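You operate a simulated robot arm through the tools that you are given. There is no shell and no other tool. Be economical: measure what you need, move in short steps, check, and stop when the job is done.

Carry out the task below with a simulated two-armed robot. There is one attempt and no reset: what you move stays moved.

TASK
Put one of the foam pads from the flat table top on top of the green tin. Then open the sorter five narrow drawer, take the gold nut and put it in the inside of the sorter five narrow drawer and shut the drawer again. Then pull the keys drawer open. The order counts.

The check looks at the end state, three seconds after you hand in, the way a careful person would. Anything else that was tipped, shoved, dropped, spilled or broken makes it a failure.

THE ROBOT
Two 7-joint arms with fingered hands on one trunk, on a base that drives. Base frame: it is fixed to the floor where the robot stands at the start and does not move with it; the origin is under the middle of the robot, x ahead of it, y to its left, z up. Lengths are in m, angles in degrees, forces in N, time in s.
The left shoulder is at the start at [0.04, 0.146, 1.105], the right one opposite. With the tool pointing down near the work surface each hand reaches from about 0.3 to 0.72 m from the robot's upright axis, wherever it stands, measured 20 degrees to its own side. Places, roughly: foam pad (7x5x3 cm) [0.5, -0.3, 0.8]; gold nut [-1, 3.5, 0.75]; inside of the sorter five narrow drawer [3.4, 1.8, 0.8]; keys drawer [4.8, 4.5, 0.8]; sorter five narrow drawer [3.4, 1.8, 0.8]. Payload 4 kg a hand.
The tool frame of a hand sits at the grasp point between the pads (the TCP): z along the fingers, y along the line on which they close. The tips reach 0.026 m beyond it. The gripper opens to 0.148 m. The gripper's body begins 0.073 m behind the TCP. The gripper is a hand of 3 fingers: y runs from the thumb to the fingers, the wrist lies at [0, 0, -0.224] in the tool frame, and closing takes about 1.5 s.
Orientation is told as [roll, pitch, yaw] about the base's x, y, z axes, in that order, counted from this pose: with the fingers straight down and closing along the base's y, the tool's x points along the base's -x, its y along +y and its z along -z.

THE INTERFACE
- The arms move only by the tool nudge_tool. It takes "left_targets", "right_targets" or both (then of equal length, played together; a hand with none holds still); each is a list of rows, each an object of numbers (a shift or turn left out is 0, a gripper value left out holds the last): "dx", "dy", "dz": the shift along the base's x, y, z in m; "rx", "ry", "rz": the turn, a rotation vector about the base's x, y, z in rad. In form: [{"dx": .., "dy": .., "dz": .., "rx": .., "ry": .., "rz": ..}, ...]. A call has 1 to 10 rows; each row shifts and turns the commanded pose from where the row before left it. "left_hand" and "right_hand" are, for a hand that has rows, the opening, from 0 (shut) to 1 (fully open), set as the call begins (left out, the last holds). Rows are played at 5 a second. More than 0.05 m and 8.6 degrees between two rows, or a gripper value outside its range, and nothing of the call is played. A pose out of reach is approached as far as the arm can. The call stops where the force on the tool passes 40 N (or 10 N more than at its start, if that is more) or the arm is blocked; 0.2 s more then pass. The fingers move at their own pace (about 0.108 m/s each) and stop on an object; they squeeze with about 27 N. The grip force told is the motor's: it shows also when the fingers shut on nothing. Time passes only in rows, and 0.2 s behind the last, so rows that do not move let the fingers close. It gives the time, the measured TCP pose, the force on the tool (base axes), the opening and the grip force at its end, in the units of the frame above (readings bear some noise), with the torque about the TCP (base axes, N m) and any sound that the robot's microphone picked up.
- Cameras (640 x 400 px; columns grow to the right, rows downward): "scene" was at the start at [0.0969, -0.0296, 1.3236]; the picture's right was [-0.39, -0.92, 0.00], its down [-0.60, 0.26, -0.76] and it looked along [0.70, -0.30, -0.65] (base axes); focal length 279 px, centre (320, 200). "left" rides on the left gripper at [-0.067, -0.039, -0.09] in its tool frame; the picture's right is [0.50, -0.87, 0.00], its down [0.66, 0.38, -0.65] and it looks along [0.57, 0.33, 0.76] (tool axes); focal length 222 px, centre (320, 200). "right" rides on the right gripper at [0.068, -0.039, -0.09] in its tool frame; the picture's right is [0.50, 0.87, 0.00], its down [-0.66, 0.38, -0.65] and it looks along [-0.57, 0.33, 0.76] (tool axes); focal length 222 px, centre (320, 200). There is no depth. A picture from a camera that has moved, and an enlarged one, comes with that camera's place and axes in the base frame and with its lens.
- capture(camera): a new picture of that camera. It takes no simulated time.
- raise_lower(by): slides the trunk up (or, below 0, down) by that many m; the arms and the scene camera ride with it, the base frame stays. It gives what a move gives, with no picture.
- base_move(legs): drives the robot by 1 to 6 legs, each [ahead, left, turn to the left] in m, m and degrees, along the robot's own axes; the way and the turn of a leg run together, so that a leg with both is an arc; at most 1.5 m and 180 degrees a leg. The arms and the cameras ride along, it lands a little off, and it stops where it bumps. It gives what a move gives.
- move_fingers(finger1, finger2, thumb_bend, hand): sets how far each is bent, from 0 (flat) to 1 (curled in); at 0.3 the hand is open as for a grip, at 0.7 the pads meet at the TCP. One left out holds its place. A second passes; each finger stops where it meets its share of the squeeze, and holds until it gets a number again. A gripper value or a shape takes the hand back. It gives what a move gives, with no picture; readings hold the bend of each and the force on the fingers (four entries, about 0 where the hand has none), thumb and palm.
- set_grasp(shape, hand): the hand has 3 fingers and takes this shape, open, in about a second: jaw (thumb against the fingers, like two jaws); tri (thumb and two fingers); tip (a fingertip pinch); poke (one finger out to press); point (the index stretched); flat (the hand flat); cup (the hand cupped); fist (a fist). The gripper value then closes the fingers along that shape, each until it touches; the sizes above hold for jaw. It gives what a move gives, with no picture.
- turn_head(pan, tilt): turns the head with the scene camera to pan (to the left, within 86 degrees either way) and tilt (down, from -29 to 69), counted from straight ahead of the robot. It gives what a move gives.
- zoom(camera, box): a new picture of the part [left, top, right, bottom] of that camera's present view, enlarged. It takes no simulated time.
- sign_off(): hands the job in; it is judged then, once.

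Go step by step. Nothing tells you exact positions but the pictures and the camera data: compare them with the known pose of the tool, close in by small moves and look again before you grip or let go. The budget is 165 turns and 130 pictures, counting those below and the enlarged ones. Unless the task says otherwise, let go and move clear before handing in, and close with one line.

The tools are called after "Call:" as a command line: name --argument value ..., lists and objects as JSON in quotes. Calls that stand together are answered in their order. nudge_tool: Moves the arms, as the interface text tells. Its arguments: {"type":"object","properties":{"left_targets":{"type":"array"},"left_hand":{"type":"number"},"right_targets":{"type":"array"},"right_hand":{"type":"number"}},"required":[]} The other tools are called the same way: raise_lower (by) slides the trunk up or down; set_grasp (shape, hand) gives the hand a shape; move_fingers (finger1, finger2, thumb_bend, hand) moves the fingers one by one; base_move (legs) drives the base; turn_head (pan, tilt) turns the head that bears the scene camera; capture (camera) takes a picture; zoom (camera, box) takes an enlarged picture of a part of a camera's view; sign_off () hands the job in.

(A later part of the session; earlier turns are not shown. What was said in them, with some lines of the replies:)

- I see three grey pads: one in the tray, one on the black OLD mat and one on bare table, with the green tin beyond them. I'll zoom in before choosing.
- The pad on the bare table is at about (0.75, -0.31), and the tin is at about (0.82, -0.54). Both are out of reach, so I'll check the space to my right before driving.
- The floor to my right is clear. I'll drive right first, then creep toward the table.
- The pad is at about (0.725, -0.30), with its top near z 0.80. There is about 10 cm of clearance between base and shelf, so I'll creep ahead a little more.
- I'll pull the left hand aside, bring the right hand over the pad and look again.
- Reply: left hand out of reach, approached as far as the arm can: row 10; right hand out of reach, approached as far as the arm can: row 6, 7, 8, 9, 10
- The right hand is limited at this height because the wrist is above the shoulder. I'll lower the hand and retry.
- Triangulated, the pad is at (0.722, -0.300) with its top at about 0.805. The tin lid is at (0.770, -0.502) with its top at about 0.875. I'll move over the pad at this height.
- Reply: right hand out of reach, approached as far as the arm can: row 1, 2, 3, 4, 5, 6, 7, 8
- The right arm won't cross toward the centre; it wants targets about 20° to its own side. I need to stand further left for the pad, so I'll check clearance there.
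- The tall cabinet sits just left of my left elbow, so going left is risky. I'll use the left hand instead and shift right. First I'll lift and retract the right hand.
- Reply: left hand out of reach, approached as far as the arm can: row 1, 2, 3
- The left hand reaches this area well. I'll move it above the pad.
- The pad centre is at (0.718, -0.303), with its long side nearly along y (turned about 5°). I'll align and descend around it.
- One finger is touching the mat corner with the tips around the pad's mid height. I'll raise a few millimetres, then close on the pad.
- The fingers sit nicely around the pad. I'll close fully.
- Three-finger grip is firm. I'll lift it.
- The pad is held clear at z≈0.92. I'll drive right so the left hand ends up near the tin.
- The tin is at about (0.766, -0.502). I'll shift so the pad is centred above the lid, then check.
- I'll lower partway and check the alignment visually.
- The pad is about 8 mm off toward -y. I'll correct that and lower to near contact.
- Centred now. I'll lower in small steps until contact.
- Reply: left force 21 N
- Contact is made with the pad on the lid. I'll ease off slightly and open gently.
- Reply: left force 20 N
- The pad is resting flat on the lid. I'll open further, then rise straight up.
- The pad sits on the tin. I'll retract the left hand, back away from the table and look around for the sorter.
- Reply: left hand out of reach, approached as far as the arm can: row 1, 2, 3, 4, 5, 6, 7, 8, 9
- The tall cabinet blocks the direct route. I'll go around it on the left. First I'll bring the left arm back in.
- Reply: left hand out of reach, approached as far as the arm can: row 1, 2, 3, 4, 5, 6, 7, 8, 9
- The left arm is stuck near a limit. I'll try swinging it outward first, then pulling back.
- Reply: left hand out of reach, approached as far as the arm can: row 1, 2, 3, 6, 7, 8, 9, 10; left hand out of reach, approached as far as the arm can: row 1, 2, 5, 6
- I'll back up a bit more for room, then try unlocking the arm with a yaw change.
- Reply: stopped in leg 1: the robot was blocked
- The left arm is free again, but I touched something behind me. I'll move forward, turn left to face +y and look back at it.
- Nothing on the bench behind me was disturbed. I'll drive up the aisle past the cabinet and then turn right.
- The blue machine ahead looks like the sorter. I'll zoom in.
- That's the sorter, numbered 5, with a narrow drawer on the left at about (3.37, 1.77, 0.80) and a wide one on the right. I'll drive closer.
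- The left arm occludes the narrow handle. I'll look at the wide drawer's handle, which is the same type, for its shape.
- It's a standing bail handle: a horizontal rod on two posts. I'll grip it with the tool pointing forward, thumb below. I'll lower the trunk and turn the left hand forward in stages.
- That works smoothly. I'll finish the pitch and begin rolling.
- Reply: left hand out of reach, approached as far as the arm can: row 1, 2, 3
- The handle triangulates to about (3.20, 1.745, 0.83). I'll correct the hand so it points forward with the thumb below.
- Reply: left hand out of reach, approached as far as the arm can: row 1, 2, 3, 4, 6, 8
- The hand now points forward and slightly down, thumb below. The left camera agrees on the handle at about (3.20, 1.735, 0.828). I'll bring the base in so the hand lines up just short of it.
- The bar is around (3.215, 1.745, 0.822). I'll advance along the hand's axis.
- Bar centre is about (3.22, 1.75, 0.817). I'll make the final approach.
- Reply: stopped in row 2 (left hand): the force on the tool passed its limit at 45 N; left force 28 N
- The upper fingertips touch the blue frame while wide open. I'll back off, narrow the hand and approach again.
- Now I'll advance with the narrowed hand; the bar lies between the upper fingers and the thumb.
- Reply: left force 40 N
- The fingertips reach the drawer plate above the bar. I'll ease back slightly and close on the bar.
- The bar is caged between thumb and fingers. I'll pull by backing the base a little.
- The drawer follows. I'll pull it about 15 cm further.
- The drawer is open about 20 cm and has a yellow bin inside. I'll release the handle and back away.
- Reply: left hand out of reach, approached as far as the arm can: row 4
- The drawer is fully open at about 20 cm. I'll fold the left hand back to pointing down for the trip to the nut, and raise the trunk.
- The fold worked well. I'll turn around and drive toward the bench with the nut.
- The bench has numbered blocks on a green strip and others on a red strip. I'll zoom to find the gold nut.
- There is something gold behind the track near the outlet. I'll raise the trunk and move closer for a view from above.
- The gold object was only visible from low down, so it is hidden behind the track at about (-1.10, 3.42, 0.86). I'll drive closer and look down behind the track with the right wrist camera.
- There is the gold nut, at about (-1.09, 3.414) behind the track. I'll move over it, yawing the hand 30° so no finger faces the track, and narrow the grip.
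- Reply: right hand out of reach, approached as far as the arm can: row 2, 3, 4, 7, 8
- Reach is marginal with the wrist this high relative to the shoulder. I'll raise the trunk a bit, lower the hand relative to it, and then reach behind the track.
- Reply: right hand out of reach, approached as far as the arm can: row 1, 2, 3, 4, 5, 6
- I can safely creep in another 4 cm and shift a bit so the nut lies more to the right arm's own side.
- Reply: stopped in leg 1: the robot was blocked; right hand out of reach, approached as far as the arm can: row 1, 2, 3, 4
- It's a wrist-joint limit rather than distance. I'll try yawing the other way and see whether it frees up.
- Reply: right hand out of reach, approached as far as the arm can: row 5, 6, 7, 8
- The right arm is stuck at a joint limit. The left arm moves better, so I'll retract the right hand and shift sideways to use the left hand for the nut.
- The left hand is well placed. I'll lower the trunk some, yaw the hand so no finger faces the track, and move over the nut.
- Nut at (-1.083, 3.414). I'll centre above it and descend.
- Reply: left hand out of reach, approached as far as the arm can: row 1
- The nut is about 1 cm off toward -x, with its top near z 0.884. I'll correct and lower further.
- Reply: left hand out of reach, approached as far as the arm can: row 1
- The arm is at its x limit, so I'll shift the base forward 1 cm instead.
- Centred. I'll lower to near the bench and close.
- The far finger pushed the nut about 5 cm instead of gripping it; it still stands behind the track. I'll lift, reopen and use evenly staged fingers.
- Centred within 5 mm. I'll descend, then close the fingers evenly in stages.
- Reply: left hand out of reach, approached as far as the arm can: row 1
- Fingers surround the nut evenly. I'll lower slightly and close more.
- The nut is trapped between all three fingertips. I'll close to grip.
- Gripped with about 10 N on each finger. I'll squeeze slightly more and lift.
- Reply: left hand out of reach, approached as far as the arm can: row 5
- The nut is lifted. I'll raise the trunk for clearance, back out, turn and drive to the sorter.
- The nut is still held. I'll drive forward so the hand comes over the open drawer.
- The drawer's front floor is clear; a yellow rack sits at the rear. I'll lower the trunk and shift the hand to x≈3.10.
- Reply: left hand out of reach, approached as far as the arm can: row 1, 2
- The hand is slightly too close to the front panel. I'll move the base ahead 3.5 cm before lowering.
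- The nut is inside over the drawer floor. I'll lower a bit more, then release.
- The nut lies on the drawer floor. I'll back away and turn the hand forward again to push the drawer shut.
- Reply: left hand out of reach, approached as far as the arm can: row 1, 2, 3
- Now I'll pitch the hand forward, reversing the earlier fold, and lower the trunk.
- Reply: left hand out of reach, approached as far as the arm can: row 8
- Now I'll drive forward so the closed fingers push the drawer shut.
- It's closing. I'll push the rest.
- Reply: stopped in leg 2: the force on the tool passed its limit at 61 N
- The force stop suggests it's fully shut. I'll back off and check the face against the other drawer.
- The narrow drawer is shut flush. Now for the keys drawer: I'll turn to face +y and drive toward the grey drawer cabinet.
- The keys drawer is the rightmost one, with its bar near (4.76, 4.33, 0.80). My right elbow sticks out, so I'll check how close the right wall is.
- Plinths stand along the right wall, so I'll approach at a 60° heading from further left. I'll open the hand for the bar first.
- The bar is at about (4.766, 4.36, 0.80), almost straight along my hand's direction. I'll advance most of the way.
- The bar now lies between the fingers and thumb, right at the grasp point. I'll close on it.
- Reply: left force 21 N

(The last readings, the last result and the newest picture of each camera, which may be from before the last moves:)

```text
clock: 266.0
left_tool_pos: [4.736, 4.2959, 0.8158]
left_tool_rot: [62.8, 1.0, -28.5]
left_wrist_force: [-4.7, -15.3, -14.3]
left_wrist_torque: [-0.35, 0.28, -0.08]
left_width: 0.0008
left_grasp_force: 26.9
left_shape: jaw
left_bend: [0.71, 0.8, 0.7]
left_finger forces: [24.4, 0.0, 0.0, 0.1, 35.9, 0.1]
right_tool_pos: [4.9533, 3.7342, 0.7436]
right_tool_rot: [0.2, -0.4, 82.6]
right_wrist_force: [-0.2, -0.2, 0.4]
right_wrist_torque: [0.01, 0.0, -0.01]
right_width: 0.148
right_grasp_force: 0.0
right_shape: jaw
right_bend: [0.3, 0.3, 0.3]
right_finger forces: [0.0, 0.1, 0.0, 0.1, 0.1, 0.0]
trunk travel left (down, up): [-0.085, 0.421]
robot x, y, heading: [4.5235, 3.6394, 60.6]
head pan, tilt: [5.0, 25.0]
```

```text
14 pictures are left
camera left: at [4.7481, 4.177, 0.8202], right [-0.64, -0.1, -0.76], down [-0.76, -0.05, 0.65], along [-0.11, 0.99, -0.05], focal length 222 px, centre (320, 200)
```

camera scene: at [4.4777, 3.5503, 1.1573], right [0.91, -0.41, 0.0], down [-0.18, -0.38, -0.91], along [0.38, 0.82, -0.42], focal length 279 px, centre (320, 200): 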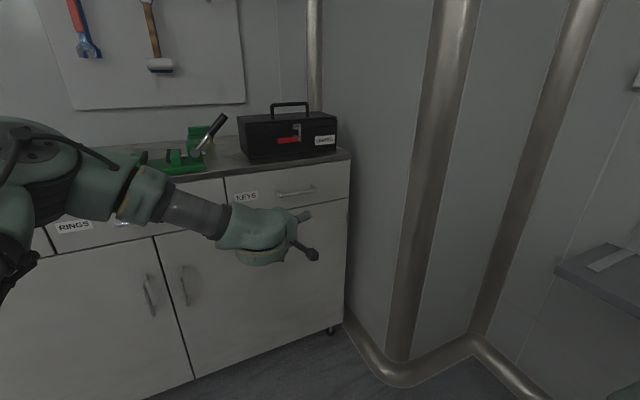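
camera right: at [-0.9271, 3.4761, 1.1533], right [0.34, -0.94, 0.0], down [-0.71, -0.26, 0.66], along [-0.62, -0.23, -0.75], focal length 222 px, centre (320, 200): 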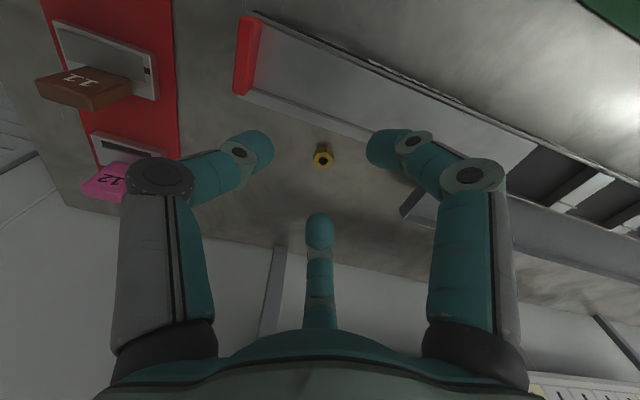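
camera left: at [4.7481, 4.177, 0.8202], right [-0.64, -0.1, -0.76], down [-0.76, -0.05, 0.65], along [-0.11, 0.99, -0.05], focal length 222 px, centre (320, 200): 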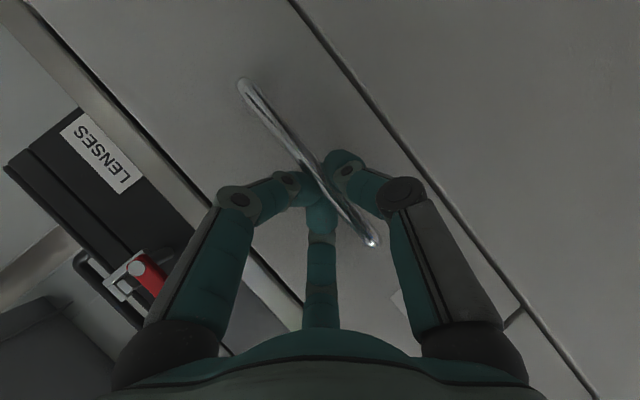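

Caged around the bar. I'll pull straight along -y with the base.

Call:
base_move --legs '[[-0.052, -0.03, 0]]'

Call:
capture --camera "left"

```text
clock: 267.0
left_tool_pos: [4.7367, 4.2378, 0.8165]
left_tool_rot: [62.8, 0.9, -28.3]
left_wrist_force: [-2.8, 0.3, -13.9]
left_wrist_torque: [-0.23, 0.3, 0.0]
left_width: 0.0001
left_grasp_force: 26.9
left_shape: jaw
left_bend: [0.7, 0.79, 0.7]
left_finger forces: [24.6, 0.1, 0.0, 0.0, 34.1, 0.0]
right_tool_pos: [4.9552, 3.6756, 0.7431]
right_tool_rot: [0.2, -0.4, 82.7]
right_wrist_force: [-0.3, -1.8, -0.1]
right_wrist_torque: [0.06, -0.01, -0.01]
right_width: 0.148
right_grasp_force: 0.1
right_shape: jaw
right_bend: [0.3, 0.3, 0.3]
right_finger forces: [0.1, 0.0, 0.1, 0.1, 0.0, 0.0]
trunk travel left (down, up): [-0.085, 0.421]
robot x, y, heading: [4.5231, 3.5813, 60.5]
head pan, tilt: [5.0, 25.0]
```

```text
13 pictures are left
camera left: at [4.7485, 4.1192, 0.8206], right [-0.64, -0.1, -0.76], down [-0.76, -0.06, 0.65], along [-0.11, 0.99, -0.04], focal length 222 px, centre (320, 200)
```

left: 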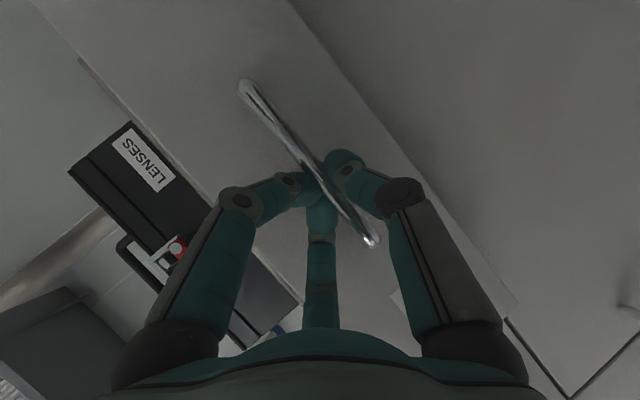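

The drawer moves with the hand. I'll pull it further.

Call:
base_move --legs '[[-0.13, -0.074, 0]]'

Call:
capture --camera "scene"

```text
clock: 268.3
left_tool_pos: [4.7346, 4.0894, 0.8147]
left_tool_rot: [62.8, 1.1, -28.2]
left_wrist_force: [7.3, 0.6, -13.9]
left_wrist_torque: [-0.22, 0.15, -0.16]
left_width: 0.0
left_grasp_force: 26.9
left_shape: jaw
left_bend: [0.7, 0.79, 0.7]
left_finger forces: [26.3, 0.0, 0.0, 0.1, 35.4, 0.0]
right_tool_pos: [4.9542, 3.5255, 0.7422]
right_tool_rot: [0.2, -0.3, 82.8]
right_wrist_force: [0.1, -0.5, 1.1]
right_wrist_torque: [0.0, -0.02, -0.04]
right_width: 0.1476
right_grasp_force: 0.1
right_shape: jaw
right_bend: [0.3, 0.3, 0.3]
right_finger forces: [0.0, 0.0, 0.1, 0.0, 0.0, 0.0]
trunk travel left (down, up): [-0.085, 0.421]
robot x, y, heading: [4.5208, 3.4277, 60.5]
head pan, tilt: [5.0, 25.0]
```

```text
12 pictures are left
camera scene: at [4.5731, 3.5355, 1.1571], right [0.91, -0.41, 0.0], down [-0.18, -0.39, -0.91], along [0.37, 0.82, -0.42], focal length 279 px, centre (320, 200)
```

scene: 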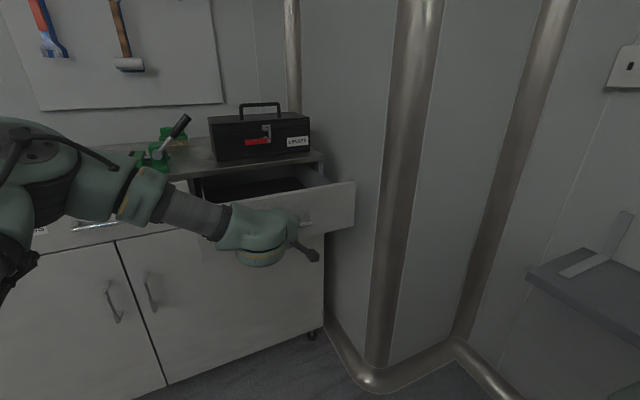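

It's open about 20 cm. I'll draw it a bit more, then release.

Call:
base_move --legs '[[-0.052, -0.03, 0]]'

Call:
nudge_tool --left_targets '[{}, {}, {}, {}, {}, {}]' --left_hand 0.6

Call:
capture --camera "left"

```text
clock: 269.3
left_tool_pos: [4.7354, 4.0263, 0.8138]
left_tool_rot: [62.8, 1.1, -28.3]
left_wrist_force: [3.7, -0.1, -11.5]
left_wrist_torque: [-0.17, 0.17, -0.09]
left_width: 0.0
left_grasp_force: 27.4
left_shape: jaw
left_bend: [0.7, 0.79, 0.7]
left_finger forces: [27.5, 0.0, 0.0, 0.1, 34.7, 0.0]
right_tool_pos: [4.9544, 3.4629, 0.7435]
right_tool_rot: [0.3, -0.4, 82.7]
right_wrist_force: [0.5, -0.5, 0.9]
right_wrist_torque: [0.02, 0.0, 0.02]
right_width: 0.1477
right_grasp_force: 0.1
right_shape: jaw
right_bend: [0.3, 0.3, 0.3]
right_finger forces: [0.0, 0.0, 0.0, 0.0, 0.0, 0.0]
trunk travel left (down, up): [-0.085, 0.421]
robot x, y, heading: [4.5244, 3.3702, 60.7]
head pan, tilt: [5.0, 25.0]
```

```text
clock: 270.7
left_tool_pos: [4.7344, 4.0261, 0.8149]
left_tool_rot: [62.7, 1.1, -28.2]
left_wrist_force: [0.9, -0.1, 0.1]
left_wrist_torque: [0.02, -0.04, 0.01]
left_width: 0.0878
left_grasp_force: 0.0
left_shape: jaw
left_bend: [0.32, 0.32, 0.7]
left_finger forces: [0.0, 0.5, 0.1, 0.0, 0.0, 0.0]
right_tool_pos: [4.9541, 3.4638, 0.7444]
right_tool_rot: [0.2, -0.4, 82.7]
right_wrist_force: [-1.0, 0.7, 0.4]
right_wrist_torque: [-0.01, 0.01, 0.04]
right_width: 0.1477
right_grasp_force: 0.0
right_shape: jaw
right_bend: [0.3, 0.3, 0.3]
right_finger forces: [0.0, 0.1, 0.1, 0.1, 0.0, 0.0]
trunk travel left (down, up): [-0.085, 0.421]
robot x, y, heading: [4.5247, 3.3691, 60.7]
head pan, tilt: [5.0, 25.0]
```

```text
11 pictures are left
camera left: at [4.7472, 3.9079, 0.82], right [-0.64, -0.11, -0.76], down [-0.76, -0.05, 0.65], along [-0.11, 0.99, -0.05], focal length 222 px, centre (320, 200)
```

left: 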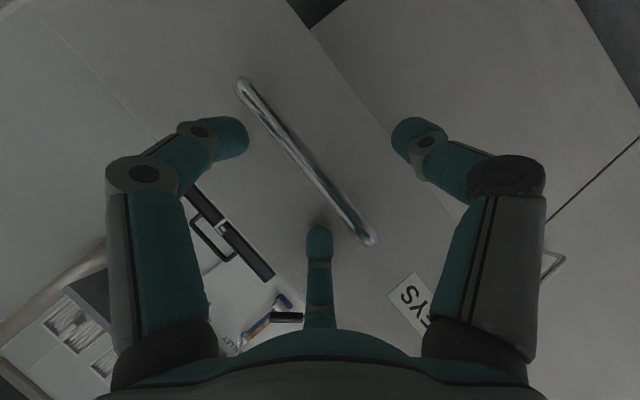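

Released. I'll back off along the hand's axis and check the result.

Call:
base_move --legs '[[-0.35, 0, 0]]'

Call:
capture --camera "scene"

```text
clock: 273.0
left_tool_pos: [4.5604, 3.7169, 0.817]
left_tool_rot: [62.7, 1.0, -28.3]
left_wrist_force: [-0.2, -0.5, -0.2]
left_wrist_torque: [0.03, 0.0, -0.02]
left_width: 0.0883
left_grasp_force: 0.1
left_shape: jaw
left_bend: [0.32, 0.32, 0.7]
left_finger forces: [0.0, 0.0, 0.1, 0.0, 0.0, 0.0]
right_tool_pos: [4.7787, 3.1544, 0.7442]
right_tool_rot: [0.3, -0.4, 82.6]
right_wrist_force: [-0.5, -0.4, -0.5]
right_wrist_torque: [-0.02, 0.01, -0.01]
right_width: 0.1476
right_grasp_force: 0.0
right_shape: jaw
right_bend: [0.3, 0.3, 0.3]
right_finger forces: [0.0, 0.0, 0.0, 0.0, 0.0, 0.1]
trunk travel left (down, up): [-0.085, 0.421]
robot x, y, heading: [4.3493, 3.0651, 60.6]
head pan, tilt: [5.0, 25.0]
```

```text
10 pictures are left
camera scene: at [4.3962, 3.1651, 1.1574], right [0.91, -0.42, 0.0], down [-0.18, -0.38, -0.91], along [0.38, 0.82, -0.42], focal length 279 px, centre (320, 200)
```

scene: 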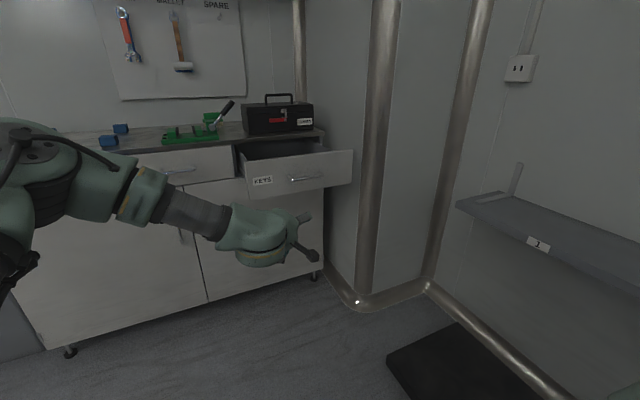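

The keys drawer is open, both hands are clear and nothing else looks disturbed. I'll hand in.

Call:
sign_off

```text
The job is handed in.
```

The foam pad is on the green tin, the gold nut is in the sorter five narrow drawer with the drawer shut, and the keys drawer is open. The steps were done in the order you gave. Along the way the base lightly bumped the bench behind the start table and the nut's bench; I saw nothing moved there. My first grip on the nut also slid it about 5 cm before I picked it up.
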